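You operate a simulated robot arm through the tools that you are given. There is no shell and no other tool. Be economical: measure what you need, move in short steps, check, and stop when the job is done.

You are at the controls of a simulated two-armed robot. One attempt, no reset.

Task
Take the purple number block and put it on the shelf under the sealer. Then take the lid off the large yellow cup and lay it down on the top of the window counter. Then take the small red cup on the top of the window counter and put it away on the top of the wooden counter. Then put the white cloth on the white tray. Then switch the fast switch on. Then push the grey drawer with a glass front shut. Then close the glass door. Then turn the fridge knob to 4. Then open the fridge door, take the pink pudding cup from the upper fridge shelf and put it on the counter top in front of the dispensers and shut the door again. Then lift the wooden flap open. The order counts. Set down upright: small red cup, pink pudding cup.

The check looks at the end state, three seconds after you hand in, the way a careful person would. Anything else that was tipped, shoved, dropped, spilled or broken makes it a failure. Lids that push on must go on centred and level and be pressed home; caps that screw on are set level and turned clockwise until they are tight. Flat cloth is picked up by pressing the open fingertips on it (5 to 10 N) and closing them slowly along it; thin cloth reads only 2 to 8 mm in the jaws.

Robot
Two 7-joint arms with two-finger parallel grippers on one trunk, on a base that drives. Base frame: it is fixed to the floor where the robot stands at the start and does not move with it; the origin is under the middle of the robot, x ahead of it, y to its left, z up. Readings come in m, degrees, newtons and seconds.
The left shoulder is at the start at [0.059, 0.182, 1.155], the right one opposite. With the tool pointing down near the work surface each hand reaches from about 0.1 to 0.3 m from the robot's upright axis, wherever it stands, measured 20 degrees to its own side. Places, roughly: counter top in front of the dispensers (16x14 cm) [-0.86, -1.2, 0.84]; fast switch [0.3, -0.9, 1.3]; fridge door [-1.5, -0.8, 0.4]; fridge knob [-1.4, -0.7, 0.8]; glass door [-0.8, -0.8, 1.1]; grey drawer with a glass front [-0.8, -0.7, 0.9]; large yellow cup (10x10x12 cm) [0.6, 0.4, 0.9]; pink pudding cup (7x7x8 cm) [-1.6, -0.9, 0.5]; purple number block [0.5, 0.25, 0.5]; shelf under the sealer [-3, 1.6, 0.5]; small red cup (6x6x7 cm) [0.6, -0.1, 0.9]; top of the wooden counter [-6.7, 0.1, 0.8]; white cloth (10x6x3 cm) [0.4, -0.6, 0.2]; white tray (24x18x3 cm) [-1.3, -1, 0.9]; wooden flap [-2.1, -0.8, 0.7]. Payload 3.91 kg a hand.
Tool frame (each hand has its own): the origin (TCP) lies between the finger pads and is the grasp point; the fingertips stand 0.03 m ahead of it; z points along the fingers, y is the line along which they close. Largest opening 0.11 m; finger width 0.02, thickness 0.01; the body of the gripper, 0.048 by 0.112 m, starts 0.055 m behind the TCP.
Orientation is that of the tool frame in the base frame, as a unit quaternion [x, y, z, w]. With the fingers straight down and closing along the base's y, the tool's x points along the base's -x, its y along +y and its z along -z.

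Tools
- The arms move only by the tool arm_command. It takes "left_targets", "right_targets" or both (then of equal length, played together; a hand with none holds still); each is text: rows parted by semicolons, each of 7 numbers parted by spaces: the shift along the base's x, y, z in m, then the turn, a rotation vector about the base's x, y, z in degrees, then the opening, from 0 (shut) to 1 (fully open). In form: tx ty tz ax ay az claw; .... A call has 1 to 8 rows; each row shifts and turns the commanded pose from where the row before left it. Each row takes 0.2 s and may step no farther than 0.05 m and 8.6 degrees from the row before; otherwise, or with a gripper value out of range, the whole call is refused. Where a pose cannot be reached the arm comes as near as it can. A force on the tool above 40 N (or 10 N above the force at the start of the call, whichever is more), or a blocked arm, ends the call early, and 0.2 s more pass. The fingers move at their own pace (about 0.072 m/s each) and stop on an object; they squeeze with about 24 N. The grip force told is the motor's: it shows also when the fingers shut on nothing. Time passes only in rows, and 0.2 s behind the last, so rows that do not move let the fingers close. The reply holds the time, the measured pose of the TCP, the force on the tool along the base axes, the opening and the grip force, in the units named above and with some noise, with the torque about the TCP (base axes, N m) and any sound that the robot's microphone picked up.
- Cameras (640 x 400 px; columns grow to the right, rows downward): "scene" is now at [0.1803, -0.0538, 1.362]; the picture's right is [-0.67, -0.75, -0.00], its down [-0.30, 0.27, -0.91] and it looks along [0.68, -0.61, -0.40] (base axes); focal length 214 px, centre (320, 200). "left" rides on the left gripper at [0.073, -0.017, -0.103] in its tool frame; the picture's right is [0.23, 0.97, 0.00], its down [-0.76, 0.18, -0.62] and it looks along [-0.61, 0.14, 0.78] (tool axes); focal length 222 px, centre (320, 200). "right" rides on the right gripper at [0.073, 0.017, -0.103] in its tool frame; the picture's right is [-0.23, 0.97, 0.00], its down [-0.76, -0.18, -0.62] and it looks along [-0.61, -0.14, 0.78] (tool axes); focal length 222 px, centre (320, 200). There is no depth. A picture from a camera that has moved, and an enlarged one, comes with that camera's place and axes in the base frame and with its lens. The place of the scene camera against the robot may be out by one fixed shift of up to 0.012 m in any direction.
- capture(camera): a new picture of that camera. No time passes.
- move_column(by): slides the trunk up (or, below 0, down) by that many m; the arms and the scene camera ride with it, the base frame stays. It gives what a move gives, with no picture.
- steer(legs): drives the robot by 1 to 6 legs, each [ahead, left, turn to the left] in m, m and degrees, along the robot's own axes; the way and the turn of a leg run together, so that a leg with both is an arc; at most 1.5 m and 180 degrees a leg. The arms and the cameras ride along, it lands a little off, and it stops where it bumps. It gives what a move gives.
- head_to(pan, tilt): turns the head with the scene camera to pan (to the left, within 80 degrees either way) and tilt (down, from -29 to 69), counted from straight ahead of the robot. It gives what a move gives.
- close_up(camera, box): a new picture of the part [left, top, right, bottom] of that camera's present view, enlarged. No time passes.
- sign_off(): hands the job in; it is judged then, once.

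Work in short steps. Places have to be worked out from the pictures, the camera data and where the tool is seen: move nearer, look again, correct. Check each grasp and each placing, and mend what went wrong. You have 483 turns and 238 pictures in all, those below and enlarged ones among them. Open the grippers and draw the arms clear of the work before you hand the job in, unless the task says otherwise; then end with one line.

The tools are called after "Call:" as a command line: name --argument value ..., lists and objects as JSON in quotes. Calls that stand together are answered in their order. arm_command: Moves the arms, as the interface text tells. Its arguments: {"type":"object","properties":{"left_targets":{"type":"string"},"right_targets":{"type":"string"}},"required":[]} The other tools are called the same way: move_column (by) slides the trunk up or down; steer (legs) drives the base; head_to (pan, tilt) turns the head that bears the scene camera; capture (camera) takes a picture; close_up (camera, box) takes an enlarged picture of a part of a camera's view; sign_off () hands the job in.

At the start:

```text
time_s: 0.0
left_eef_pos: [0.3695, -0.0047, 1.3597]
left_ee_rot: [-0.008, 1.0, 0.002, -0.003]
left_ft_force: [47.5, -50.5, -7.5]
left_ft_torque: [6.44, 5.68, 4.68]
left_opening: 0.1102
left_finger_force: 0.1
right_eef_pos: [0.2735, -0.3352, 1.4049]
right_ee_rot: [0.0, 1.0, 0.0, 0.001]
right_ft_force: [-0.4, -0.2, 0.4]
right_ft_torque: [0.0, -0.01, 0.0]
right_opening: 0.1102
right_finger_force: 0.1
trunk travel left (down, up): [-0.417, 0.097]
robot x, y, heading: [0.0006, -0.0001, 0.1]
head pan, tilt: [-49.6, 41.2]
```

scene: 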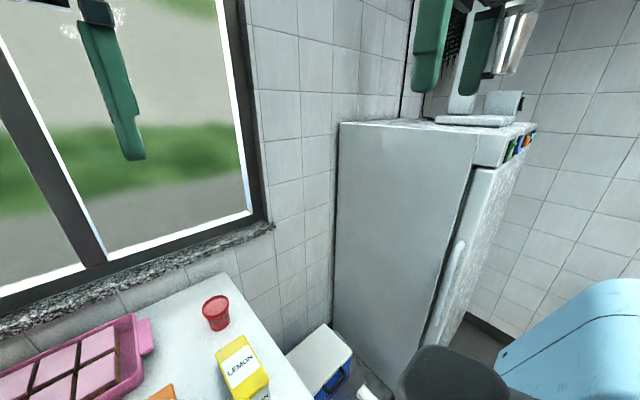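
right: 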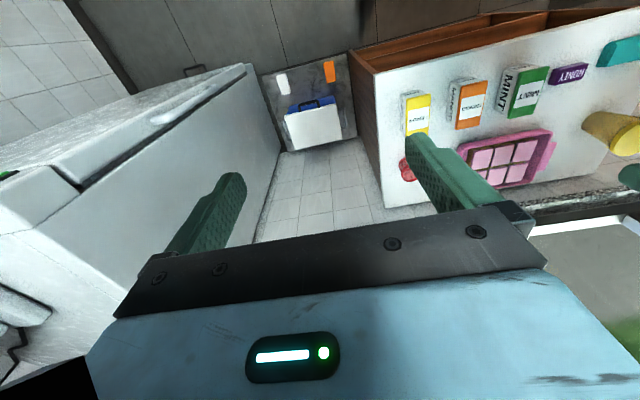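
left: 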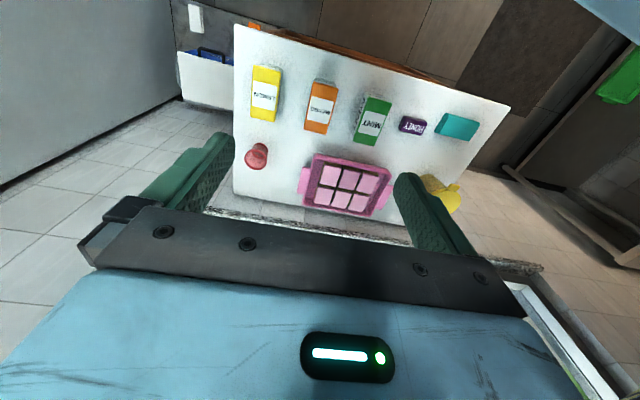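

The left hand reads a large force at the start, so it may be touching something or the sensor may be biased. I'll look ahead with the head before moving anything.

Call:
head_to --pan 20 --tilt 35

Call:
capture --camera "scene"

```text
time_s: 1.4
left_eef_pos: [0.3759, -0.0001, 1.3583]
left_ee_rot: [-0.017, 1.0, -0.003, -0.008]
left_ft_force: [10.2, -5.2, -6.5]
left_ft_torque: [0.68, 0.9, 0.46]
left_opening: 0.1102
left_finger_force: 0.1
right_eef_pos: [0.2731, -0.3337, 1.4051]
right_ee_rot: [0.0, 1.0, -0.001, 0.001]
right_ft_force: [0.1, -0.1, 0.0]
right_ft_torque: [0.0, 0.01, 0.02]
right_opening: 0.11
right_finger_force: 0.1
trunk travel left (down, up): [-0.417, 0.097]
robot x, y, heading: [0.0021, 0.0031, -0.1]
head pan, tilt: [20.0, 35.0]
```

```text
234 pictures are left
camera scene: at [0.1857, -0.0446, 1.354], right [-0.58, -0.82, 0.0], down [-0.4, 0.28, -0.88], along [0.72, -0.5, -0.48], focal length 214 px, centre (320, 200)
```

scene: 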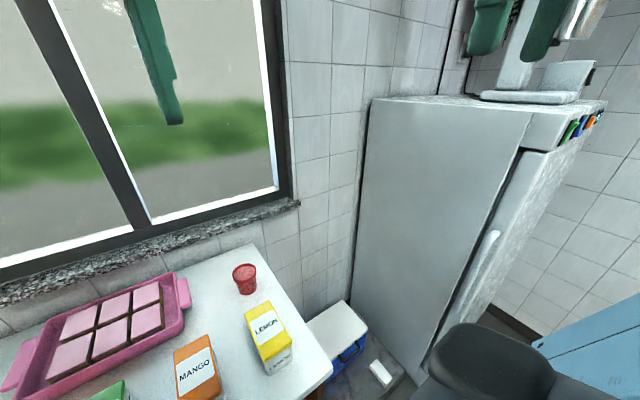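

The reply says pan is 20, but this picture looks to the right, so it may have been taken before the head got there. I'll capture again.

Call:
capture --camera "scene"

```text
233 pictures are left
camera scene: at [0.1857, -0.0446, 1.354], right [-0.58, -0.82, 0.0], down [-0.4, 0.28, -0.88], along [0.72, -0.5, -0.48], focal length 214 px, centre (320, 200)
```

scene: 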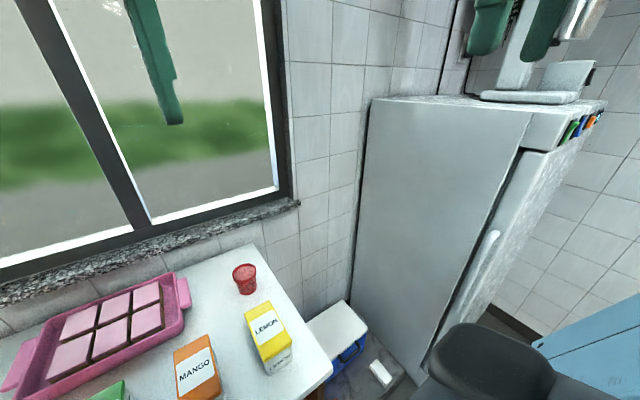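

The true view is still about 35° to the right although pan reads 20, and the left hand sits beside the head. It looks like the head is jammed against the left arm, so I'll ease the left hand forward and to the left.

Call:
arm_command --left_targets "0.02 0.04 0 0 0 0 1;0.0 0.04 0 0 0 0 1;0 0.04 0 0 0 0 1;0 0.04 0 0 0 0 1;0 0.04 0 0 0 0 1;0 0.04 0 0 0 0 1"

Call:
capture --camera "scene"

```text
time_s: 1.7
left_eef_pos: [0.3826, 0.0104, 1.3559]
left_ee_rot: [-0.026, 1.0, -0.005, -0.007]
left_ft_force: [0.9, 0.6, -0.4]
left_ft_torque: [0.0, 0.01, 0.04]
left_opening: 0.11
left_finger_force: 0.0
right_eef_pos: [0.2746, -0.3322, 1.4044]
right_ee_rot: [0.0, 1.0, 0.0, 0.001]
right_ft_force: [-0.3, 0.3, -0.6]
right_ft_torque: [0.0, 0.02, -0.02]
right_opening: 0.11
right_finger_force: 0.0
trunk travel left (down, up): [-0.417, 0.097]
robot x, y, heading: [0.0008, -0.0038, -0.2]
head pan, tilt: [20.0, 35.0]
stopped in row 1 (left hand): the force on the tool passed its limit at 60 N (the readings are from after the stop); the commanded pose is now the measured one
```

```text
232 pictures are left
camera scene: at [0.1882, -0.0385, 1.3505], right [-0.53, -0.85, 0.0], down [-0.44, 0.27, -0.86], along [0.73, -0.45, -0.52], focal length 214 px, centre (320, 200)
```

scene: 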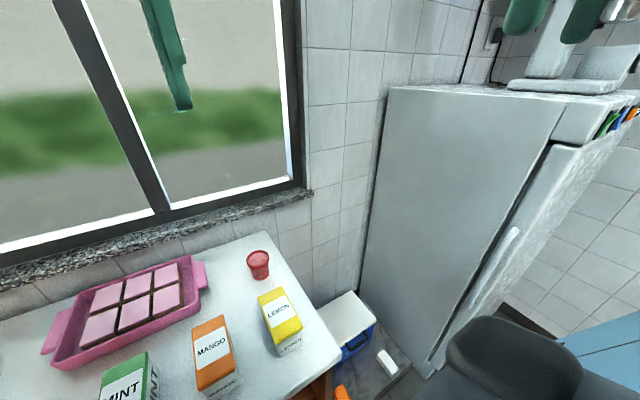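

The arm is moving and the head follows it, with the contact now eased off. I'll draw the left hand straight ahead, away from the head, in small steps.

Call:
arm_command --left_targets "0.02 0 0 0 0 0 1;0.02 0 0 0 0 0 1;0.02 0 0 0 0 0 1;0.02 0 0 0 0 0 1"

Call:
capture --camera "scene"

```text
time_s: 2.7
left_eef_pos: [0.4569, 0.004, 1.3589]
left_ee_rot: [-0.018, 1.0, -0.001, -0.003]
left_ft_force: [0.2, 0.0, 0.3]
left_ft_torque: [0.0, 0.01, -0.03]
left_opening: 0.1098
left_finger_force: 0.1
right_eef_pos: [0.2741, -0.3339, 1.4048]
right_ee_rot: [0.0, 1.0, -0.001, 0.001]
right_ft_force: [-0.6, -1.3, -0.1]
right_ft_torque: [-0.01, 0.04, -0.01]
right_opening: 0.11
right_finger_force: 0.0
trunk travel left (down, up): [-0.417, 0.097]
robot x, y, heading: [0.0006, -0.0011, -0.1]
head pan, tilt: [20.0, 35.0]
```

```text
231 pictures are left
camera scene: at [0.1946, 0.037, 1.3445], right [0.33, -0.94, 0.0], down [-0.54, -0.19, -0.82], along [0.77, 0.27, -0.57], focal length 214 px, centre (320, 200)
```

scene: 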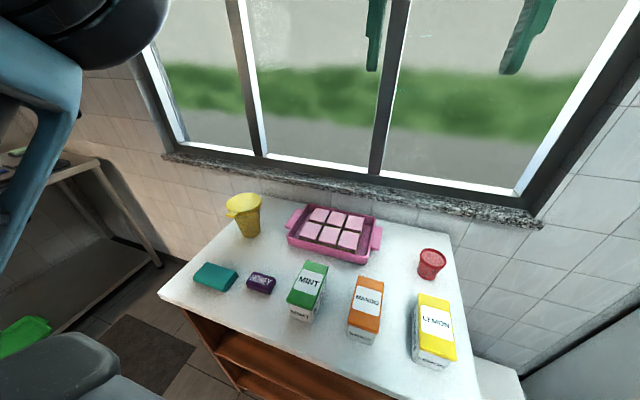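

The head is free now and I can see the window counter. I'll survey the surroundings at the pan limits, starting left.

Call:
head_to --pan 80 --tilt 20

Call:
capture --camera "scene"

Call:
head_to --pan -80 --tilt 20

Call:
capture --camera "scene"

```text
time_s: 4.0
left_eef_pos: [0.4586, 0.0055, 1.3592]
left_ee_rot: [-0.021, 1.0, -0.002, -0.003]
left_ft_force: [-0.6, -0.3, -0.1]
left_ft_torque: [-0.03, 0.01, -0.02]
left_opening: 0.1097
left_finger_force: 0.0
right_eef_pos: [0.2749, -0.3339, 1.4038]
right_ee_rot: [0.0, 1.0, 0.0, 0.001]
right_ft_force: [0.1, 0.6, 0.3]
right_ft_torque: [-0.01, 0.01, -0.02]
right_opening: 0.1101
right_finger_force: 0.0
trunk travel left (down, up): [-0.417, 0.097]
robot x, y, heading: [0.0025, -0.0027, 0.1]
head pan, tilt: [80.0, 20.0]
```

```text
230 pictures are left
camera scene: at [0.1277, 0.0995, 1.3683], right [0.98, -0.17, 0.0], down [-0.06, -0.34, -0.94], along [0.16, 0.93, -0.34], focal length 214 px, centre (320, 200)
```

scene: 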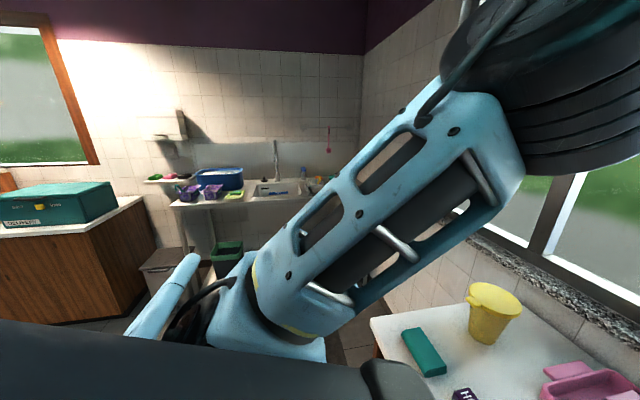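

```text
time_s: 6.5
left_eef_pos: [0.4583, 0.0058, 1.3583]
left_ee_rot: [-0.02, 1.0, -0.002, -0.003]
left_ft_force: [0.3, 0.3, 0.1]
left_ft_torque: [-0.02, -0.01, 0.01]
left_opening: 0.1102
left_finger_force: 0.0
right_eef_pos: [0.2745, -0.3335, 1.4037]
right_ee_rot: [0.0, 1.0, -0.001, 0.002]
right_ft_force: [-0.1, 1.2, 0.0]
right_ft_torque: [-0.02, -0.01, -0.01]
right_opening: 0.1102
right_finger_force: 0.1
trunk travel left (down, up): [-0.417, 0.097]
robot x, y, heading: [-0.001, 0.0034, -0.2]
head pan, tilt: [-80.0, 20.0]
```

```text
229 pictures are left
camera scene: at [0.1277, -0.0839, 1.3683], right [-0.98, -0.17, 0.0], down [-0.06, 0.34, -0.94], along [0.16, -0.93, -0.34], focal length 214 px, centre (320, 200)
```

scene: 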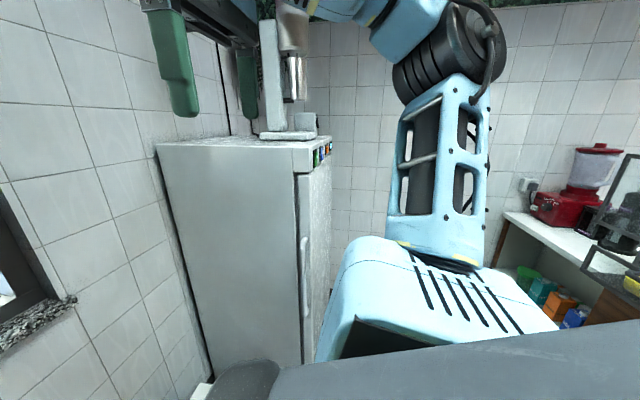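

My shoulders block the sides, so to map the room behind me I'll turn on the spot to the left and take pictures there.

Call:
steer --legs '[[0, 0, 90], [0, 0, 80]]'

Call:
head_to --pan -35 --tilt 15

Call:
capture --camera "scene"

Call:
head_to --pan 35 --tilt 15

Call:
capture --camera "scene"

```text
time_s: 14.1
left_eef_pos: [-0.4526, 0.0728, 1.3583]
left_ee_rot: [0.998, -0.065, 0.003, -0.001]
left_ft_force: [0.0, -0.3, -0.3]
left_ft_torque: [0.01, 0.0, -0.01]
left_opening: 0.1099
left_finger_force: 0.0
right_eef_pos: [-0.2142, 0.376, 1.4034]
right_ee_rot: [0.996, -0.084, 0.0, 0.0]
right_ft_force: [-0.3, 0.7, -0.3]
right_ft_torque: [-0.02, 0.02, 0.01]
right_opening: 0.1099
right_finger_force: 0.1
trunk travel left (down, up): [-0.417, 0.097]
robot x, y, heading: [0.0001, -0.0016, 170.2]
head pan, tilt: [-80.0, 20.0]
```

```text
time_s: 15.2
left_eef_pos: [-0.4524, 0.0716, 1.3586]
left_ee_rot: [0.998, -0.065, 0.003, -0.002]
left_ft_force: [1.6, -0.9, -0.5]
left_ft_torque: [-0.01, 0.0, 0.0]
left_opening: 0.1102
left_finger_force: 0.0
right_eef_pos: [-0.2147, 0.3759, 1.4049]
right_ee_rot: [0.996, -0.085, -0.001, 0.0]
right_ft_force: [0.3, -0.5, 0.3]
right_ft_torque: [-0.02, -0.02, -0.02]
right_opening: 0.1099
right_finger_force: 0.1
trunk travel left (down, up): [-0.417, 0.097]
robot x, y, heading: [-0.0041, 0.002, 170.0]
head pan, tilt: [-35.0, 15.0]
```

```text
228 pictures are left
camera scene: at [-0.165, 0.0915, 1.3765], right [0.7, 0.71, 0.0], down [0.18, -0.18, -0.97], along [-0.69, 0.68, -0.26], focal length 214 px, centre (320, 200)
```

scene: 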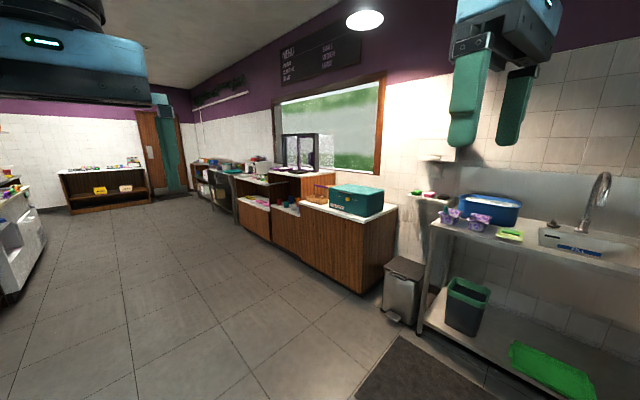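

```text
time_s: 16.7
left_eef_pos: [-0.4518, 0.0716, 1.357]
left_ee_rot: [0.998, -0.065, 0.004, -0.002]
left_ft_force: [-0.4, 0.2, -0.2]
left_ft_torque: [0.01, 0.04, 0.0]
left_opening: 0.1101
left_finger_force: 0.1
right_eef_pos: [-0.2138, 0.3751, 1.4046]
right_ee_rot: [0.996, -0.084, -0.001, -0.001]
right_ft_force: [0.8, 0.6, 0.7]
right_ft_torque: [0.02, -0.01, 0.01]
right_opening: 0.1101
right_finger_force: 0.1
trunk travel left (down, up): [-0.417, 0.097]
robot x, y, heading: [-0.002, -0.0026, 170.3]
head pan, tilt: [35.0, 15.0]
```

```text
227 pictures are left
camera scene: at [-0.1832, -0.0141, 1.3765], right [-0.43, 0.9, 0.0], down [0.23, 0.11, -0.97], along [-0.87, -0.41, -0.26], focal length 214 px, centre (320, 200)
```

scene: 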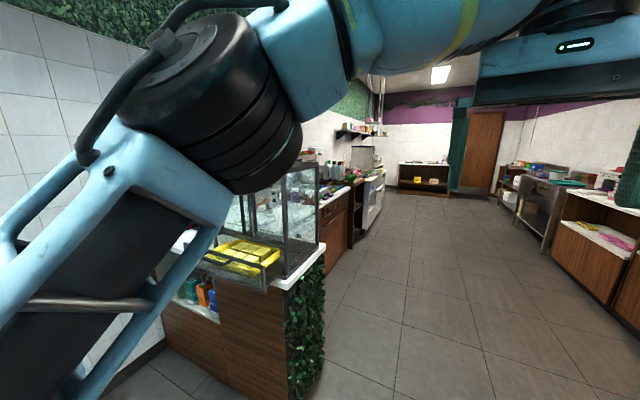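

The room is mapped: the display case line is on one side, the sealer counters are on the other, and the wooden counter is far off at -x. The floor behind me is clear, so I'll face the window counter again, back off a little and look at it lower.

Call:
steer --legs '[[0, 0, -90], [0, 0, -80], [-0.35, 0, 0]]'

Call:
move_column --by -0.35

Call:
head_to --pan 10 --tilt 25

Call:
capture --camera "scene"

```text
time_s: 26.1
left_eef_pos: [0.1108, 0.0109, 1.3586]
left_ee_rot: [-0.044, 0.999, -0.002, -0.005]
left_ft_force: [0.3, 0.6, 0.3]
left_ft_torque: [0.0, -0.01, 0.04]
left_opening: 0.1099
left_finger_force: 0.0
right_eef_pos: [-0.0557, -0.3375, 1.4034]
right_ee_rot: [-0.025, 1.0, 0.0, 0.001]
right_ft_force: [0.4, 0.3, -0.7]
right_ft_torque: [0.03, -0.04, 0.01]
right_opening: 0.1101
right_finger_force: 0.0
trunk travel left (down, up): [-0.417, 0.097]
robot x, y, heading: [-0.347, -0.0165, 2.7]
head pan, tilt: [35.0, 15.0]
```

```text
time_s: 29.5
left_eef_pos: [0.2142, 0.0153, 0.8997]
left_ee_rot: [-0.045, 0.991, -0.004, -0.126]
left_ft_force: [0.3, 0.0, -0.3]
left_ft_torque: [-0.03, -0.01, 0.01]
left_opening: 0.1098
left_finger_force: 0.0
right_eef_pos: [0.0448, -0.3326, 1.0003]
right_ee_rot: [-0.024, 0.995, -0.001, -0.096]
right_ft_force: [0.2, -0.7, -0.1]
right_ft_torque: [0.0, 0.0, -0.01]
right_opening: 0.11
right_finger_force: 0.0
trunk travel left (down, up): [-0.067, 0.447]
robot x, y, heading: [-0.3459, -0.0187, 3.3]
head pan, tilt: [35.0, 15.0]
```

```text
time_s: 30.4
left_eef_pos: [0.215, 0.0165, 0.9]
left_ee_rot: [-0.045, 0.991, -0.004, -0.125]
left_ft_force: [0.2, -0.7, 0.3]
left_ft_torque: [-0.02, 0.01, 0.03]
left_opening: 0.1101
left_finger_force: 0.0
right_eef_pos: [0.0465, -0.3308, 0.9974]
right_ee_rot: [-0.025, 0.995, -0.002, -0.096]
right_ft_force: [0.4, 0.0, -0.8]
right_ft_torque: [-0.02, 0.0, 0.01]
right_opening: 0.1103
right_finger_force: 0.0
trunk travel left (down, up): [-0.067, 0.447]
robot x, y, heading: [-0.3456, -0.0178, 3.0]
head pan, tilt: [10.0, 25.0]
```

```text
226 pictures are left
camera scene: at [-0.0194, 0.0222, 0.9747], right [0.22, -0.97, 0.0], down [-0.41, -0.09, -0.91], along [0.88, 0.2, -0.42], focal length 214 px, centre (320, 200)
```

scene: 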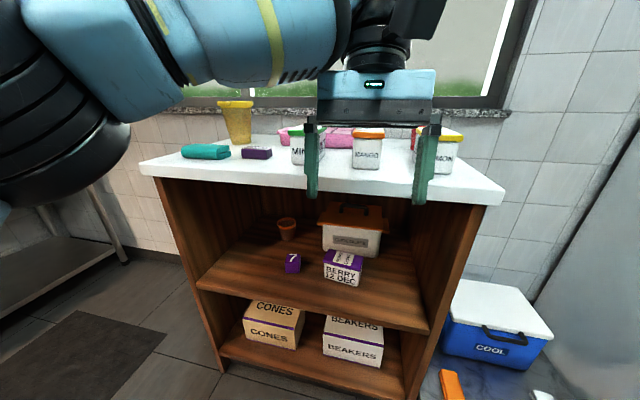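

The purple "7" block is on the shelf under the counter, near (0.486, 0.226, 0.50). I'll pitch the left hand forward-down by 45° in front of the shelf opening, staying clear of the counter.

Call:
arm_command --left_targets "-0.009 0.029 -0.038 0 -8.5 0 1;-0.009 0.029 -0.038 0 -8.5 0 1;-0.009 0.029 -0.038 0 -8.5 0 1;-0.009 0.029 -0.038 0 -8.5 0 1;-0.009 0.029 -0.038 0 -8.5 0 1;-0.009 0.029 -0.038 0 -8.5 0 1;-0.009 0.029 -0.038 0 -8.5 0 1;0 0 0 0 0 0 1"

Call:
capture --camera "scene"

```text
time_s: 32.2
left_eef_pos: [0.1728, 0.2178, 0.6297]
left_ee_rot: [-0.036, 0.922, -0.026, 0.384]
left_ft_force: [-1.0, 0.1, 0.0]
left_ft_torque: [0.01, -0.01, -0.03]
left_opening: 0.1099
left_finger_force: 0.0
left hand out of reach, approached as far as the arm can: row 7
right_eef_pos: [0.0458, -0.3339, 0.9993]
right_ee_rot: [-0.024, 0.995, -0.001, -0.095]
right_ft_force: [-0.3, 0.2, -0.5]
right_ft_torque: [-0.02, 0.0, 0.04]
right_opening: 0.1101
right_finger_force: 0.1
trunk travel left (down, up): [-0.067, 0.447]
robot x, y, heading: [-0.3469, -0.0179, 2.7]
head pan, tilt: [10.0, 25.0]
```

```text
225 pictures are left
camera scene: at [-0.0194, 0.022, 0.9747], right [0.22, -0.98, 0.0], down [-0.41, -0.09, -0.91], along [0.88, 0.2, -0.42], focal length 214 px, centre (320, 200)
```

scene: 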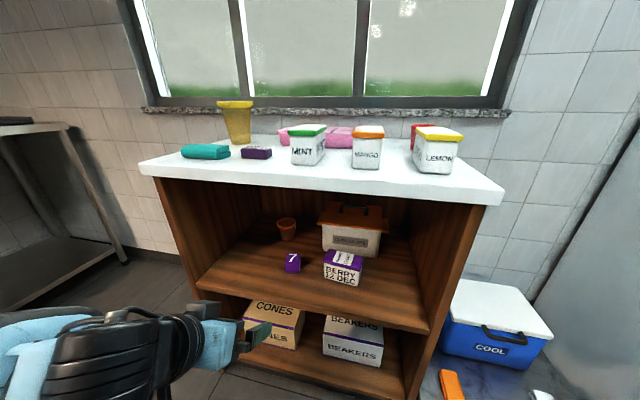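

The hand shows up where expected, so the camera calibration looks good. I'll take a close-up of the block to get its size and yaw.

Call:
close_up --camera "scene" --box '[240, 200, 400, 300]'

```text
4.00 times, centred on (320, 250) of scene
camera zoom: at [-0.0194, 0.022, 0.9747], right [0.22, -0.98, 0.0], down [-0.41, -0.09, -0.91], along [0.88, 0.2, -0.42], focal length 858 px, centre (320, 0)
```

zoom: 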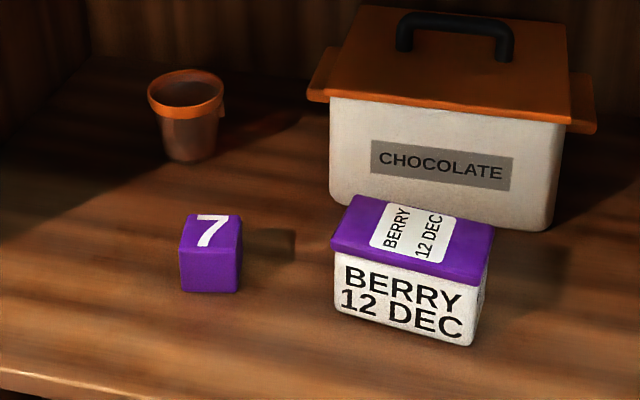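

The block is about 4.6 cm wide, yawed about +10°, and centred near (0.491, 0.228, 0.498). I'll lower the trunk a little more and drive forward so the hand enters the opening.

Call:
move_column --by -0.06

Call:
steer --legs '[[0.2, 0, 0]]'

Call:
capture --camera "scene"

Call:
capture --camera "left"

```text
time_s: 33.2
left_eef_pos: [0.1818, 0.2177, 0.5755]
left_ee_rot: [-0.037, 0.926, -0.025, 0.375]
left_ft_force: [0.0, 0.0, -0.4]
left_ft_torque: [0.0, 0.0, 0.03]
left_opening: 0.11
left_finger_force: 0.1
right_eef_pos: [0.0451, -0.3313, 0.9381]
right_ee_rot: [-0.024, 0.995, -0.001, -0.095]
right_ft_force: [0.2, 0.3, -0.7]
right_ft_torque: [0.02, 0.03, 0.0]
right_opening: 0.1104
right_finger_force: 0.0
trunk travel left (down, up): [-0.007, 0.507]
robot x, y, heading: [-0.3443, -0.0169, 3.1]
head pan, tilt: [10.0, 25.0]
```

```text
time_s: 34.8
left_eef_pos: [0.3856, 0.227, 0.5763]
left_ee_rot: [-0.037, 0.926, -0.026, 0.375]
left_ft_force: [-0.8, -0.6, 0.6]
left_ft_torque: [-0.02, -0.03, 0.01]
left_opening: 0.1099
left_finger_force: 0.0
right_eef_pos: [0.2492, -0.3222, 0.9395]
right_ee_rot: [-0.025, 0.995, -0.002, -0.097]
right_ft_force: [0.2, -0.9, 0.0]
right_ft_torque: [0.01, 0.03, -0.02]
right_opening: 0.1099
right_finger_force: 0.1
trunk travel left (down, up): [-0.007, 0.507]
robot x, y, heading: [-0.1436, -0.0073, 2.7]
head pan, tilt: [10.0, 25.0]
```

```text
223 pictures are left
camera scene: at [0.1976, 0.0328, 0.9239], right [0.22, -0.98, 0.0], down [-0.41, -0.09, -0.91], along [0.88, 0.2, -0.42], focal length 214 px, centre (320, 200)
```

scene: 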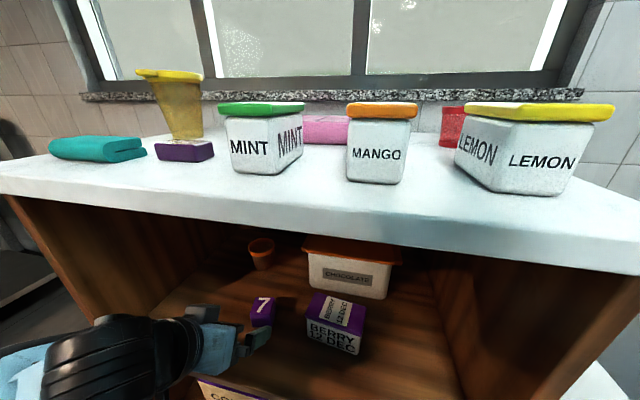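

```text
222 pictures are left
camera left: at [0.2622, 0.2052, 0.6004], right [-0.21, 0.95, -0.23], down [0.1, 0.26, 0.96], along [0.97, 0.18, -0.15], focal length 222 px, centre (320, 200)
```

left: 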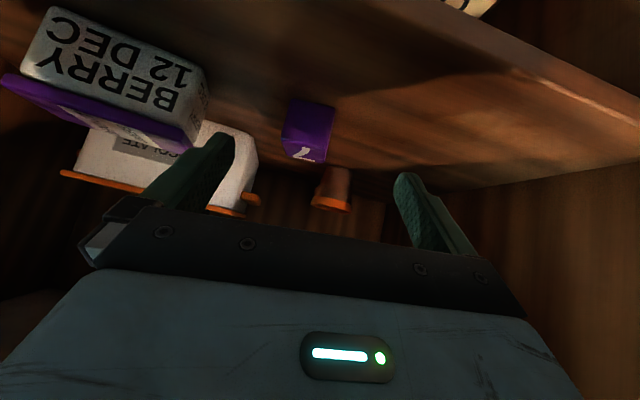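

The hand camera and scene camera agree: the block's centre is about (0.492, 0.218, 0.498), yawed about 13°. I'll turn the tool to match and approach with the fingers open, stopping just above the shelf.

Call:
arm_command --left_targets "0.0 -0.005 0 4.4 0 5 1;0.0 -0.005 0 0 0 5 1;0.03 0 -0.018 0 0 0 1;0.03 0 -0.018 0 0 0 1;0.025 0 -0.016 0 0 0 1;0 0 0 0 0 0 1"

Call:
capture --camera "left"

```text
time_s: 36.2
left_eef_pos: [0.4699, 0.2171, 0.5241]
left_ee_rot: [-0.103, 0.92, 0.043, 0.375]
left_ft_force: [0.2, 0.0, -0.8]
left_ft_torque: [-0.02, -0.03, 0.02]
left_opening: 0.1102
left_finger_force: 0.0
right_eef_pos: [0.2486, -0.322, 0.9385]
right_ee_rot: [-0.024, 0.995, -0.001, -0.095]
right_ft_force: [0.3, 0.2, -0.9]
right_ft_torque: [-0.04, 0.01, 0.01]
right_opening: 0.1102
right_finger_force: 0.1
trunk travel left (down, up): [-0.007, 0.507]
robot x, y, heading: [-0.1421, -0.007, 2.7]
head pan, tilt: [10.0, 25.0]
```

```text
221 pictures are left
camera left: at [0.3533, 0.1727, 0.5464], right [-0.37, 0.91, -0.16], down [0.07, 0.2, 0.98], along [0.92, 0.36, -0.13], focal length 222 px, centre (320, 200)
```

left: 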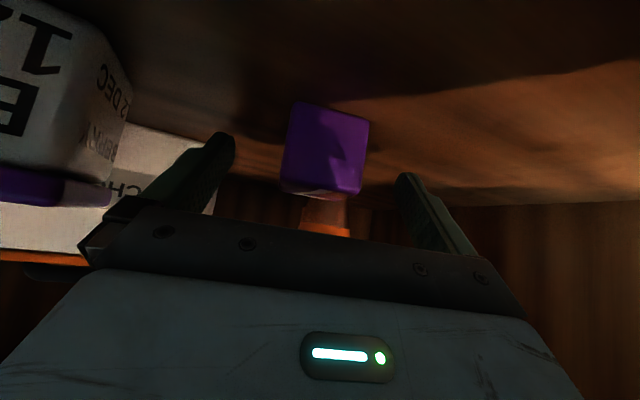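

The block sits centred between the fingers. I'll go a little deeper and close.

Call:
arm_command --left_targets "0.022 0.004 -0.010 0 0 0 1;0 0 0 0 0 0 1;0 0 0 0 0 0 0;0 0 0 0 0 0 0;0 0 0 0 0 0 0;0 0 0 0 0 0 0"

Call:
capture --camera "left"

```text
time_s: 37.6
left_eef_pos: [0.4913, 0.221, 0.5136]
left_ee_rot: [-0.104, 0.92, 0.044, 0.375]
left_ft_force: [-0.3, 0.9, 0.5]
left_ft_torque: [0.0, -0.05, -0.03]
left_opening: 0.0444
left_finger_force: 23.5
right_eef_pos: [0.2495, -0.3216, 0.9395]
right_ee_rot: [-0.025, 0.995, -0.002, -0.095]
right_ft_force: [0.0, 0.0, -0.2]
right_ft_torque: [0.02, 0.0, 0.03]
right_opening: 0.1097
right_finger_force: 0.1
trunk travel left (down, up): [-0.007, 0.507]
robot x, y, heading: [-0.1437, -0.0045, 3.0]
head pan, tilt: [10.0, 25.0]
```

```text
220 pictures are left
camera left: at [0.3754, 0.1766, 0.5363], right [-0.37, 0.91, -0.16], down [0.07, 0.2, 0.98], along [0.92, 0.36, -0.13], focal length 222 px, centre (320, 200)
```

left: 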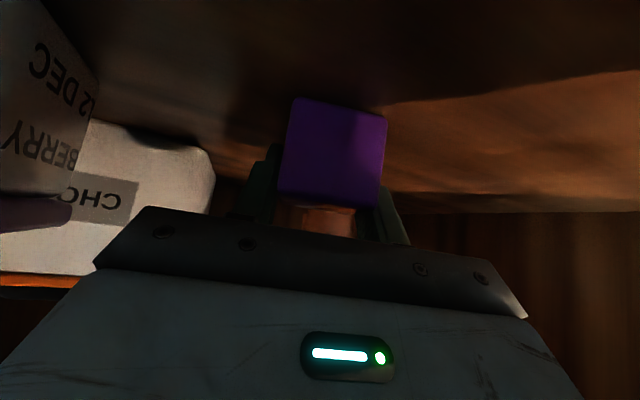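

The block is gripped, with the opening at 0.044 and 23.5 N. I'll lift it 6 cm and draw it back out of the shelf.

Call:
arm_command --left_targets "0 0 0.03 0 0 0 0;-0.01 0 0.03 0 0 0 0;-0.04 0 0.01 0 0 0 0;-0.04 0 0.0 0 0 0 0;-0.04 0 0.0 0 0 0 0;0 0 0 0 0 0 0"

Call:
steer --legs '[[-0.4, 0, 0]]'

Call:
capture --camera "scene"

```text
time_s: 39.0
left_eef_pos: [0.3752, 0.2185, 0.5821]
left_ee_rot: [-0.104, 0.92, 0.043, 0.374]
left_ft_force: [-0.1, -0.3, -0.5]
left_ft_torque: [0.0, 0.04, -0.01]
left_opening: 0.0445
left_finger_force: 24.4
left hand out of reach, approached as far as the arm can: row 5
right_eef_pos: [0.2489, -0.3222, 0.9376]
right_ee_rot: [-0.024, 0.995, -0.001, -0.096]
right_ft_force: [-0.1, 0.3, 0.3]
right_ft_torque: [0.03, -0.02, 0.01]
right_opening: 0.1101
right_finger_force: 0.0
trunk travel left (down, up): [-0.007, 0.507]
robot x, y, heading: [-0.1466, -0.0076, 2.6]
head pan, tilt: [10.0, 25.0]
```

```text
time_s: 41.5
left_eef_pos: [-0.0161, 0.1985, 0.5811]
left_ee_rot: [-0.101, 0.92, 0.042, 0.375]
left_ft_force: [-1.0, 0.0, -0.1]
left_ft_torque: [0.03, -0.02, -0.01]
left_opening: 0.0447
left_finger_force: 23.8
right_eef_pos: [-0.1442, -0.3417, 0.9396]
right_ee_rot: [-0.024, 0.995, -0.002, -0.097]
right_ft_force: [-0.5, -1.0, 0.2]
right_ft_torque: [0.02, 0.01, -0.02]
right_opening: 0.1101
right_finger_force: 0.2
trunk travel left (down, up): [-0.007, 0.507]
robot x, y, heading: [-0.5383, -0.0205, 2.3]
head pan, tilt: [10.0, 25.0]
```

```text
219 pictures are left
camera scene: at [-0.1948, 0.0131, 0.924], right [0.22, -0.98, 0.0], down [-0.41, -0.09, -0.91], along [0.88, 0.2, -0.42], focal length 214 px, centre (320, 200)
```

scene: 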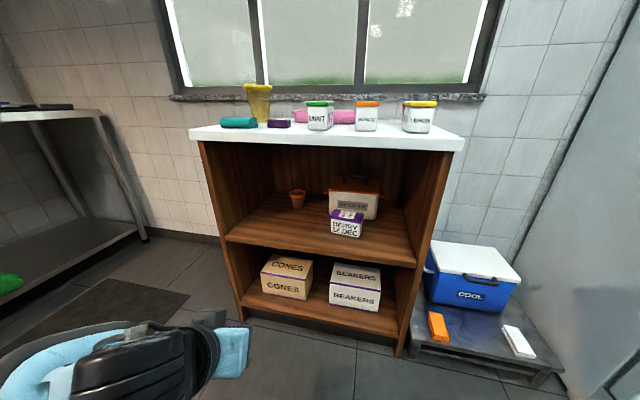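

The block is out cleanly and nothing else was disturbed. I'll turn left and drive to stand in front of the sealer shelf near x≈-2.9.

Call:
steer --legs '[[0, 0, 87.7], [0.3, 1.2, 0], [0.2, 1.16, 0]]'

Call:
head_to --pan 0 --tilt 20

Call:
capture --camera "scene"

```text
time_s: 66.2
left_eef_pos: [-3.1419, 0.9609, 0.5824]
left_ee_rot: [0.72, -0.582, -0.294, -0.237]
left_ft_force: [0.5, 0.5, -0.4]
left_ft_torque: [-0.02, 0.0, -0.01]
left_opening: 0.0448
left_finger_force: 24.0
right_eef_pos: [-2.6023, 0.8257, 0.9391]
right_ee_rot: [0.716, -0.691, 0.069, 0.068]
right_ft_force: [0.8, 0.0, -0.3]
right_ft_torque: [-0.03, 0.01, -0.04]
right_opening: 0.1101
right_finger_force: 0.1
trunk travel left (down, up): [-0.007, 0.507]
robot x, y, heading: [-2.9224, 0.4396, 92.0]
head pan, tilt: [10.0, 25.0]
```

```text
time_s: 66.9
left_eef_pos: [-3.1432, 0.9603, 0.5821]
left_ee_rot: [0.72, -0.583, -0.293, -0.237]
left_ft_force: [-0.9, 0.2, -0.7]
left_ft_torque: [-0.01, -0.01, -0.04]
left_opening: 0.0444
left_finger_force: 23.7
right_eef_pos: [-2.6032, 0.8265, 0.939]
right_ee_rot: [0.716, -0.691, 0.069, 0.067]
right_ft_force: [0.4, 0.5, -0.8]
right_ft_torque: [0.01, 0.0, -0.01]
right_opening: 0.1096
right_finger_force: 0.2
trunk travel left (down, up): [-0.007, 0.507]
robot x, y, heading: [-2.9212, 0.4351, 92.3]
head pan, tilt: [0.0, 20.0]
```

```text
218 pictures are left
camera scene: at [-2.9289, 0.7846, 0.932], right [1.0, 0.04, 0.0], down [0.01, -0.34, -0.94], along [-0.04, 0.94, -0.34], focal length 214 px, centre (320, 200)
```

scene: 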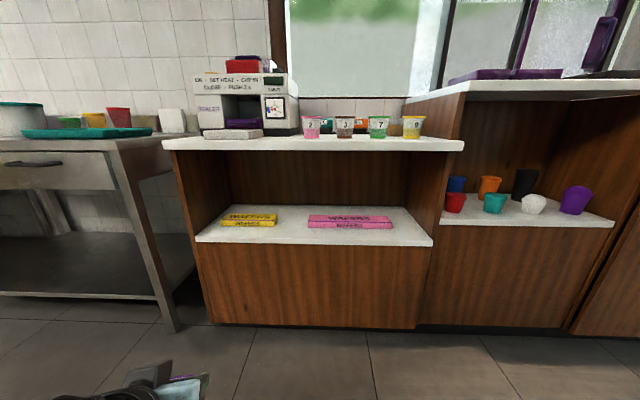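

The shelf under the sealer has a roughly 16 cm gap between the yellow and pink boxes, around x=-3.10. The shelf top is at z≈0.48 and its front edge at y≈1.56. I'll square up and drive nearer.

Call:
steer --legs '[[0, 0, -2.2], [0.5, -0.03, 0]]'

Call:
capture --camera "left"

Call:
capture --camera "scene"

```text
time_s: 70.2
left_eef_pos: [-3.0849, 1.4743, 0.5813]
left_ee_rot: [0.707, -0.598, -0.288, -0.244]
left_ft_force: [-0.5, 0.1, 0.4]
left_ft_torque: [0.01, -0.01, -0.01]
left_opening: 0.0444
left_finger_force: 24.1
right_eef_pos: [-2.5516, 1.314, 0.9392]
right_ee_rot: [-0.7, 0.707, -0.068, -0.068]
right_ft_force: [0.4, 0.5, 0.1]
right_ft_torque: [0.01, -0.01, -0.01]
right_opening: 0.1102
right_finger_force: 0.2
trunk travel left (down, up): [-0.007, 0.507]
robot x, y, heading: [-2.8895, 0.9427, 89.3]
head pan, tilt: [0.0, 20.0]
```

```text
217 pictures are left
camera left: at [-3.0482, 1.3532, 0.6046], right [-0.93, -0.32, -0.16], down [-0.19, 0.08, 0.98], along [-0.3, 0.94, -0.13], focal length 222 px, centre (320, 200)
```

left: 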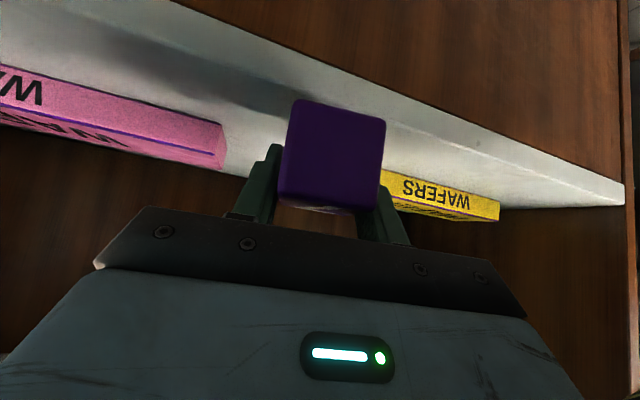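

```text
216 pictures are left
camera scene: at [-2.8806, 1.2882, 0.932], right [1.0, -0.01, 0.0], down [0.0, -0.34, -0.94], along [0.01, 0.94, -0.34], focal length 214 px, centre (320, 200)
```

scene: 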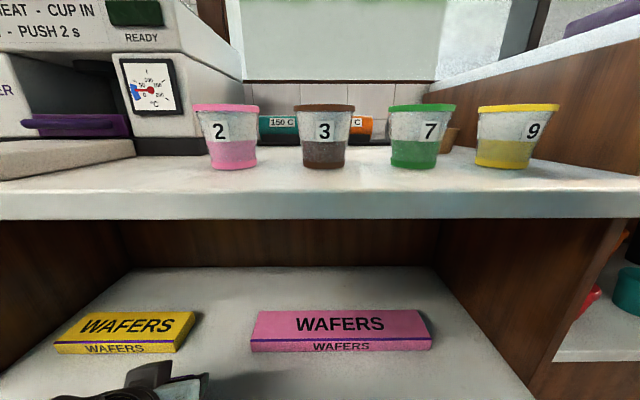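

The gap is clear from x=-3.175 to -3.025, so I'll extend the block in above it and then descend.

Call:
arm_command --left_targets "-0.005 0.042 0 0 0 0 0;-0.005 0.042 0 0 0 0 0;-0.004 0.042 0 0 0 0 0;0 0.04 0 0 0 0 0;0 0 -0.02 0 0 0 0;0 0 -0.02 0 0 0 0;0 0 -0.01 0 0 0 0;0 0 0 0 0 0 0"

Call:
capture --camera "scene"

Call:
capture --camera "left"

```text
time_s: 71.7
left_eef_pos: [-3.1002, 1.6423, 0.5534]
left_ee_rot: [0.702, -0.594, -0.297, -0.255]
left_ft_force: [0.0, -0.2, 12.0]
left_ft_torque: [-0.43, 0.04, -0.03]
left_opening: 0.0445
left_finger_force: 24.2
right_eef_pos: [-2.5517, 1.3129, 0.9395]
right_ee_rot: [-0.7, 0.708, -0.066, -0.068]
right_ft_force: [0.7, 1.2, 0.0]
right_ft_torque: [-0.01, 0.03, -0.02]
right_opening: 0.11
right_finger_force: 0.1
trunk travel left (down, up): [-0.007, 0.507]
robot x, y, heading: [-2.8874, 0.9398, 89.5]
head pan, tilt: [0.0, 20.0]
stopped in row 7 (left hand): the force on the tool passed its limit at 47 N (the readings are from after the stop); the commanded pose is now the measured one
```

```text
215 pictures are left
camera scene: at [-2.8806, 1.2876, 0.9322], right [1.0, -0.01, 0.0], down [0.0, -0.34, -0.94], along [0.01, 0.94, -0.34], focal length 214 px, centre (320, 200)
```

scene: 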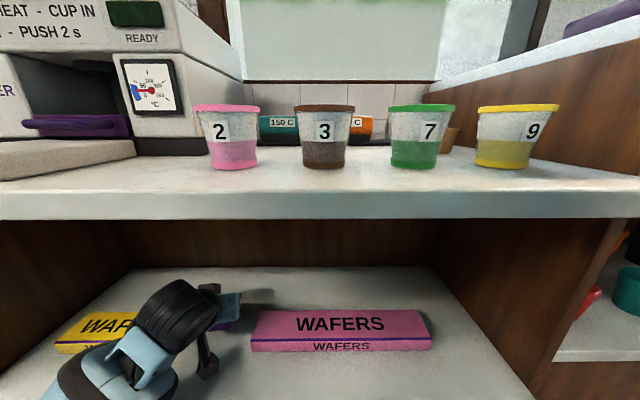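

```text
214 pictures are left
camera left: at [-3.0633, 1.5204, 0.5724], right [-0.93, -0.32, -0.17], down [-0.19, 0.05, 0.98], along [-0.3, 0.95, -0.11], focal length 222 px, centre (320, 200)
```

left: 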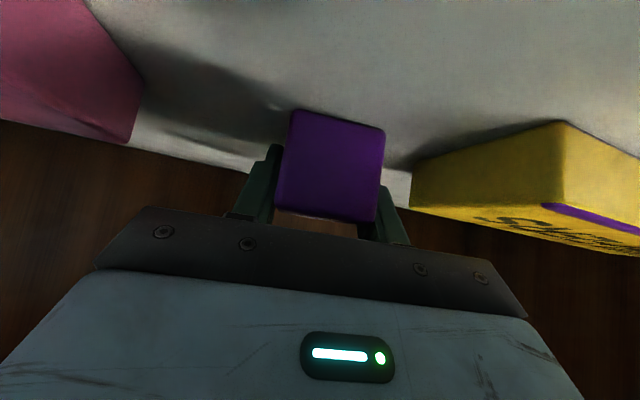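

Contact came at z=0.553, which puts the shelf at about 0.515. That matches the two-view position of the yellow box. The block is close to the yellow box, so I'll lift 1 cm, shift toward the pink box and set it down softly.

Call:
arm_command --left_targets "0 0 0.012 0 0 0 0;0.016 0 0 0 0 0 0;0 0 0 0 0 0 0;0 0 -0.008 0 0 0 0;0 0 -0.004 0 0 0 0;0 0 -0.002 0 0 0 0;0 0 0 0 0 0 0"

Call:
capture --camera "left"

```text
time_s: 73.3
left_eef_pos: [-3.0833, 1.6423, 0.5528]
left_ee_rot: [0.702, -0.593, -0.299, -0.257]
left_ft_force: [-5.6, -2.6, 30.9]
left_ft_torque: [-0.45, 0.59, 0.0]
left_opening: 0.0447
left_finger_force: 24.3
right_eef_pos: [-2.5519, 1.3134, 0.9405]
right_ee_rot: [-0.701, 0.707, -0.065, -0.067]
right_ft_force: [-0.2, 0.8, -0.7]
right_ft_torque: [-0.02, -0.01, 0.02]
right_opening: 0.1101
right_finger_force: 0.1
trunk travel left (down, up): [-0.007, 0.507]
robot x, y, heading: [-2.8906, 0.9428, 89.6]
head pan, tilt: [0.0, 20.0]
```

```text
213 pictures are left
camera left: at [-3.0469, 1.5196, 0.5716], right [-0.93, -0.32, -0.17], down [-0.19, 0.04, 0.98], along [-0.3, 0.95, -0.1], focal length 222 px, centre (320, 200)
```

left: 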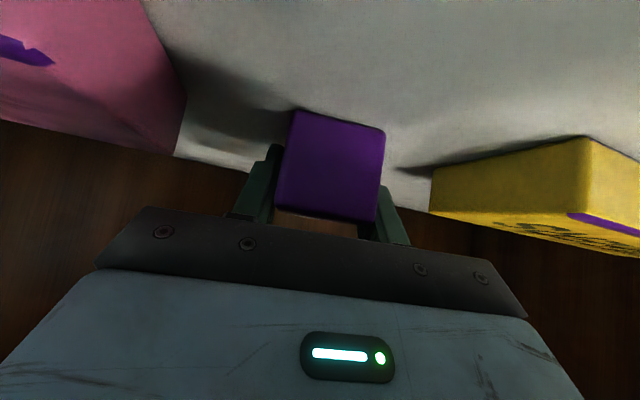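

The block is firmly on the shelf and clear of both boxes. I'll relax it by 2 mm, open partway and withdraw back along the tool.

Call:
arm_command --left_targets "0 0 0.003 0 0 0 0;0 0 0 0 0 0 0.6;0 0 0 0 0 0 0.65;0 0 0 0 0 0 0.65;0 -0.02 0.018 0 0 0 0.65;0 -0.025 0.02 0 0 0 0.65;0 -0.025 0.01 0 0 0 0.65;0 -0.03 0.00 0 0 0 0.65"

Call:
capture --camera "left"

```text
time_s: 75.1
left_eef_pos: [-3.083, 1.5409, 0.5996]
left_ee_rot: [0.704, -0.595, -0.296, -0.252]
left_ft_force: [0.3, -0.6, 0.0]
left_ft_torque: [0.01, -0.01, 0.02]
left_opening: 0.0716
left_finger_force: 0.0
right_eef_pos: [-2.5521, 1.3145, 0.9389]
right_ee_rot: [-0.7, 0.708, -0.065, -0.069]
right_ft_force: [0.7, -0.2, 0.1]
right_ft_torque: [0.02, -0.02, -0.03]
right_opening: 0.11
right_finger_force: 0.0
trunk travel left (down, up): [-0.007, 0.507]
robot x, y, heading: [-2.8892, 0.9423, 89.5]
head pan, tilt: [0.0, 20.0]
```

```text
212 pictures are left
camera left: at [-3.046, 1.4196, 0.6198], right [-0.93, -0.32, -0.17], down [-0.19, 0.06, 0.98], along [-0.3, 0.95, -0.11], focal length 222 px, centre (320, 200)
```

left: 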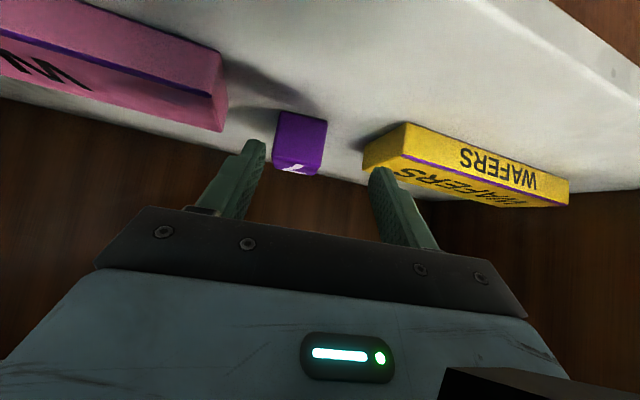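

The block stands upright on the shelf. I'll back out, raise the trunk and return to the window counter for the yellow cup lid.

Call:
steer --legs '[[-0.6, 0, 0], [0, 0, -89.5], [1.3, 0, 0], [1.2, 0, 0]]'

Call:
move_column --by 0.35

Call:
head_to --pan 5 --tilt 30

Call:
capture --camera "scene"

```text
time_s: 94.2
left_eef_pos: [0.2095, 0.6459, 0.5987]
left_ee_rot: [-0.098, 0.917, 0.039, 0.386]
left_ft_force: [0.4, -0.8, 0.9]
left_ft_torque: [-0.03, 0.03, 0.02]
left_opening: 0.0715
left_finger_force: 0.1
right_eef_pos: [0.008, 0.1045, 0.9387]
right_ee_rot: [-0.019, 0.995, -0.002, -0.096]
right_ft_force: [1.4, 0.5, -0.7]
right_ft_torque: [-0.05, -0.01, 0.0]
right_opening: 0.1102
right_finger_force: 0.1
trunk travel left (down, up): [-0.007, 0.507]
robot x, y, heading: [-0.379, 0.425, 2.1]
head pan, tilt: [0.0, 20.0]
```

```text
time_s: 97.6
left_eef_pos: [0.2092, 0.6466, 0.9497]
left_ee_rot: [-0.098, 0.916, 0.039, 0.387]
left_ft_force: [-0.6, 0.4, -0.5]
left_ft_torque: [0.0, -0.03, -0.02]
left_opening: 0.0716
left_finger_force: 0.1
right_eef_pos: [0.0071, 0.1031, 1.288]
right_ee_rot: [-0.018, 0.995, -0.001, -0.095]
right_ft_force: [-0.5, -0.2, -1.6]
right_ft_torque: [-0.01, 0.0, 0.01]
right_opening: 0.11
right_finger_force: 0.1
trunk travel left (down, up): [-0.357, 0.157]
robot x, y, heading: [-0.3786, 0.4237, 1.9]
head pan, tilt: [0.0, 20.0]
```

```text
time_s: 98.3
left_eef_pos: [0.2095, 0.6459, 0.9509]
left_ee_rot: [-0.098, 0.916, 0.039, 0.387]
left_ft_force: [0.6, 0.8, -0.5]
left_ft_torque: [-0.01, -0.01, 0.01]
left_opening: 0.0714
left_finger_force: 0.0
right_eef_pos: [0.0085, 0.104, 1.2888]
right_ee_rot: [-0.018, 0.995, -0.001, -0.095]
right_ft_force: [-0.3, -0.2, -0.4]
right_ft_torque: [0.01, 0.02, -0.01]
right_opening: 0.1098
right_finger_force: 0.0
trunk travel left (down, up): [-0.357, 0.157]
robot x, y, heading: [-0.3799, 0.4251, 2.1]
head pan, tilt: [5.0, 30.0]
```

```text
211 pictures are left
camera scene: at [-0.155, 0.4479, 1.2853], right [0.12, -0.99, 0.0], down [-0.5, -0.06, -0.87], along [0.86, 0.11, -0.5], focal length 214 px, centre (320, 200)
```

scene: 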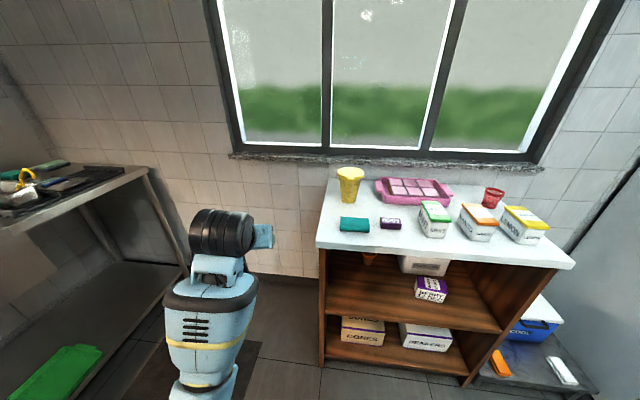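

The cup is at the back left of the counter. I'll zoom in on it to see the lid's shape.

Call:
close_up --camera "scene" --box '[310, 150, 390, 200]'

```text
8.00 times, centred on (350, 175) of scene
camera zoom: at [-0.155, 0.4479, 1.2853], right [0.12, -0.99, 0.0], down [-0.5, -0.06, -0.87], along [0.86, 0.11, -0.5], focal length 1716 px, centre (80, 400)
```

zoom: 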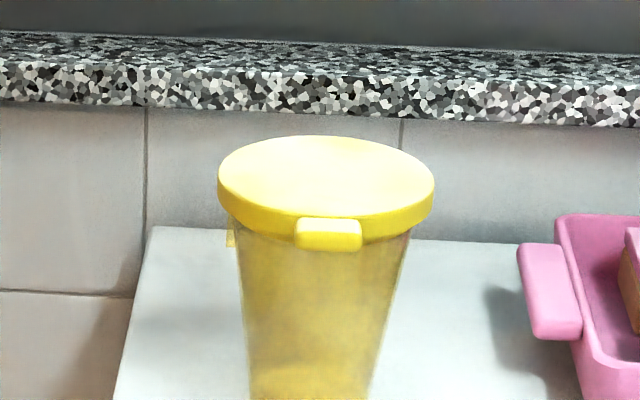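

The lid is about 10 cm across with a small tab facing me, centred near (0.63, 0.42) with its top at z≈0.96. I'll raise the trunk fully and move in so the left hand ends up above it.

Call:
move_column --by 0.155

Call:
steer --legs '[[0, -0.22, -2], [0.33, 0, 0]]'

Call:
capture --camera "left"

Call:
capture --camera "scene"

```text
time_s: 100.1
left_eef_pos: [0.2111, 0.6459, 1.1033]
left_ee_rot: [-0.099, 0.916, 0.04, 0.386]
left_ft_force: [0.8, 0.7, -0.2]
left_ft_torque: [0.04, -0.01, -0.03]
left_opening: 0.0715
left_finger_force: 0.1
right_eef_pos: [-0.0302, 0.1024, 1.4753]
right_ee_rot: [-0.019, 0.999, 0.0, -0.046]
right_ft_force: [0.3, -0.4, -0.1]
right_ft_torque: [0.01, 0.04, 0.01]
right_opening: 0.11
right_finger_force: 0.1
trunk travel left (down, up): [-0.512, 0.002]
robot x, y, heading: [-0.3783, 0.4216, 2.2]
head pan, tilt: [5.0, 30.0]
```

```text
time_s: 104.5
left_eef_pos: [0.5514, 0.4153, 1.1045]
left_ee_rot: [-0.088, 0.917, 0.035, 0.387]
left_ft_force: [0.6, 0.2, 0.0]
left_ft_torque: [0.02, 0.01, -0.01]
left_opening: 0.0714
left_finger_force: 0.0
right_eef_pos: [0.2978, -0.1219, 1.4765]
right_ee_rot: [-0.007, 0.999, 0.002, -0.046]
right_ft_force: [-0.4, 0.3, -0.5]
right_ft_torque: [0.0, -0.01, 0.04]
right_opening: 0.11
right_finger_force: 0.0
trunk travel left (down, up): [-0.512, 0.002]
robot x, y, heading: [-0.0446, 0.2089, 1.0]
head pan, tilt: [5.0, 30.0]
```

```text
209 pictures are left
camera left: at [0.4325, 0.3744, 1.1252], right [-0.34, 0.93, -0.17], down [0.05, 0.19, 0.98], along [0.94, 0.32, -0.11], focal length 222 px, centre (320, 200)
```

left: 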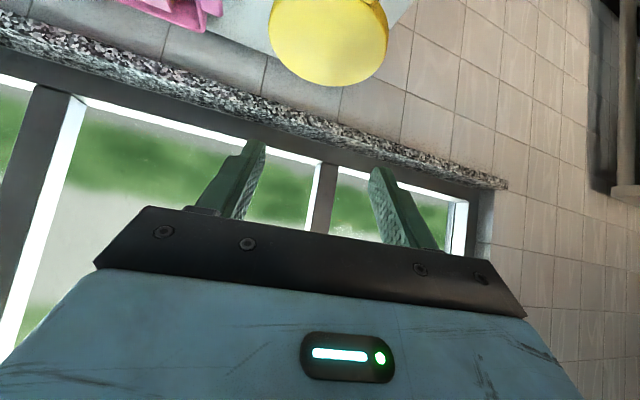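

```text
208 pictures are left
camera scene: at [0.0649, 0.2237, 1.464], right [0.1, -0.99, 0.0], down [-0.5, -0.05, -0.87], along [0.86, 0.09, -0.5], focal length 214 px, centre (320, 200)
```

scene: 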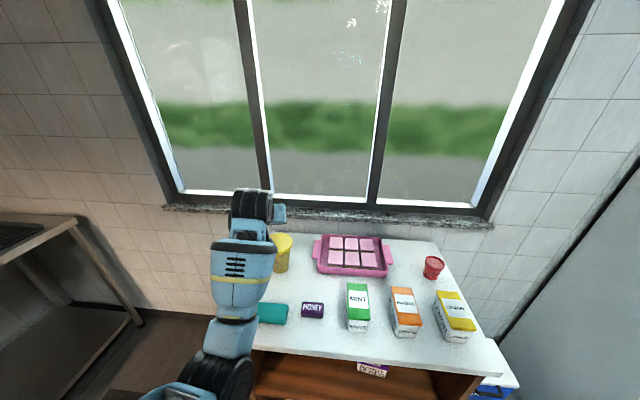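

I'll swing the tool to point straight down while holding the TCP, to check whether that reach works.

Call:
arm_command --left_targets "0 0 0 0 8.5 0 1;0 0 0 0 8.5 0 1;0 0 0 0 8.5 0 1;0 0 0 0 8.5 0 1;0 0 0 0 8.5 0 1;0 0 0 0 0 0 1"

Call:
capture --camera "left"

```text
time_s: 105.9
left_eef_pos: [0.5522, 0.4156, 1.1051]
left_ee_rot: [-0.07, 0.995, 0.065, 0.027]
left_ft_force: [-0.2, -0.2, 0.0]
left_ft_torque: [0.01, -0.03, -0.03]
left_opening: 0.1101
left_finger_force: 0.1
right_eef_pos: [0.2991, -0.1216, 1.4774]
right_ee_rot: [-0.006, 0.999, 0.001, -0.045]
right_ft_force: [0.3, -0.4, 0.8]
right_ft_torque: [0.0, 0.01, 0.02]
right_opening: 0.1099
right_finger_force: 0.2
trunk travel left (down, up): [-0.512, 0.002]
robot x, y, heading: [-0.0395, 0.2041, 1.0]
head pan, tilt: [5.0, 30.0]
```

```text
207 pictures are left
camera left: at [0.4781, 0.375, 1.1999], right [-0.36, 0.93, 0.11], down [0.7, 0.19, 0.69], along [0.62, 0.32, -0.72], focal length 222 px, centre (320, 200)
```

left: 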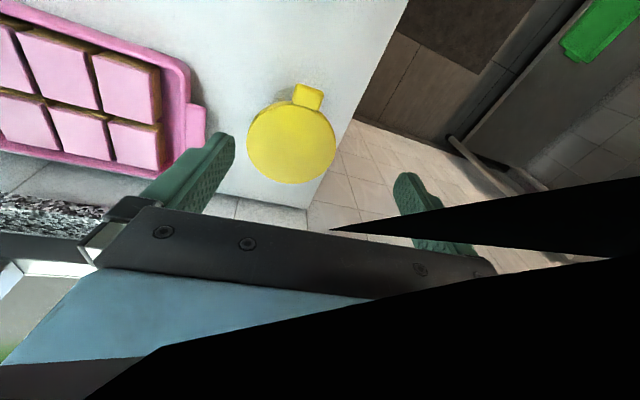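

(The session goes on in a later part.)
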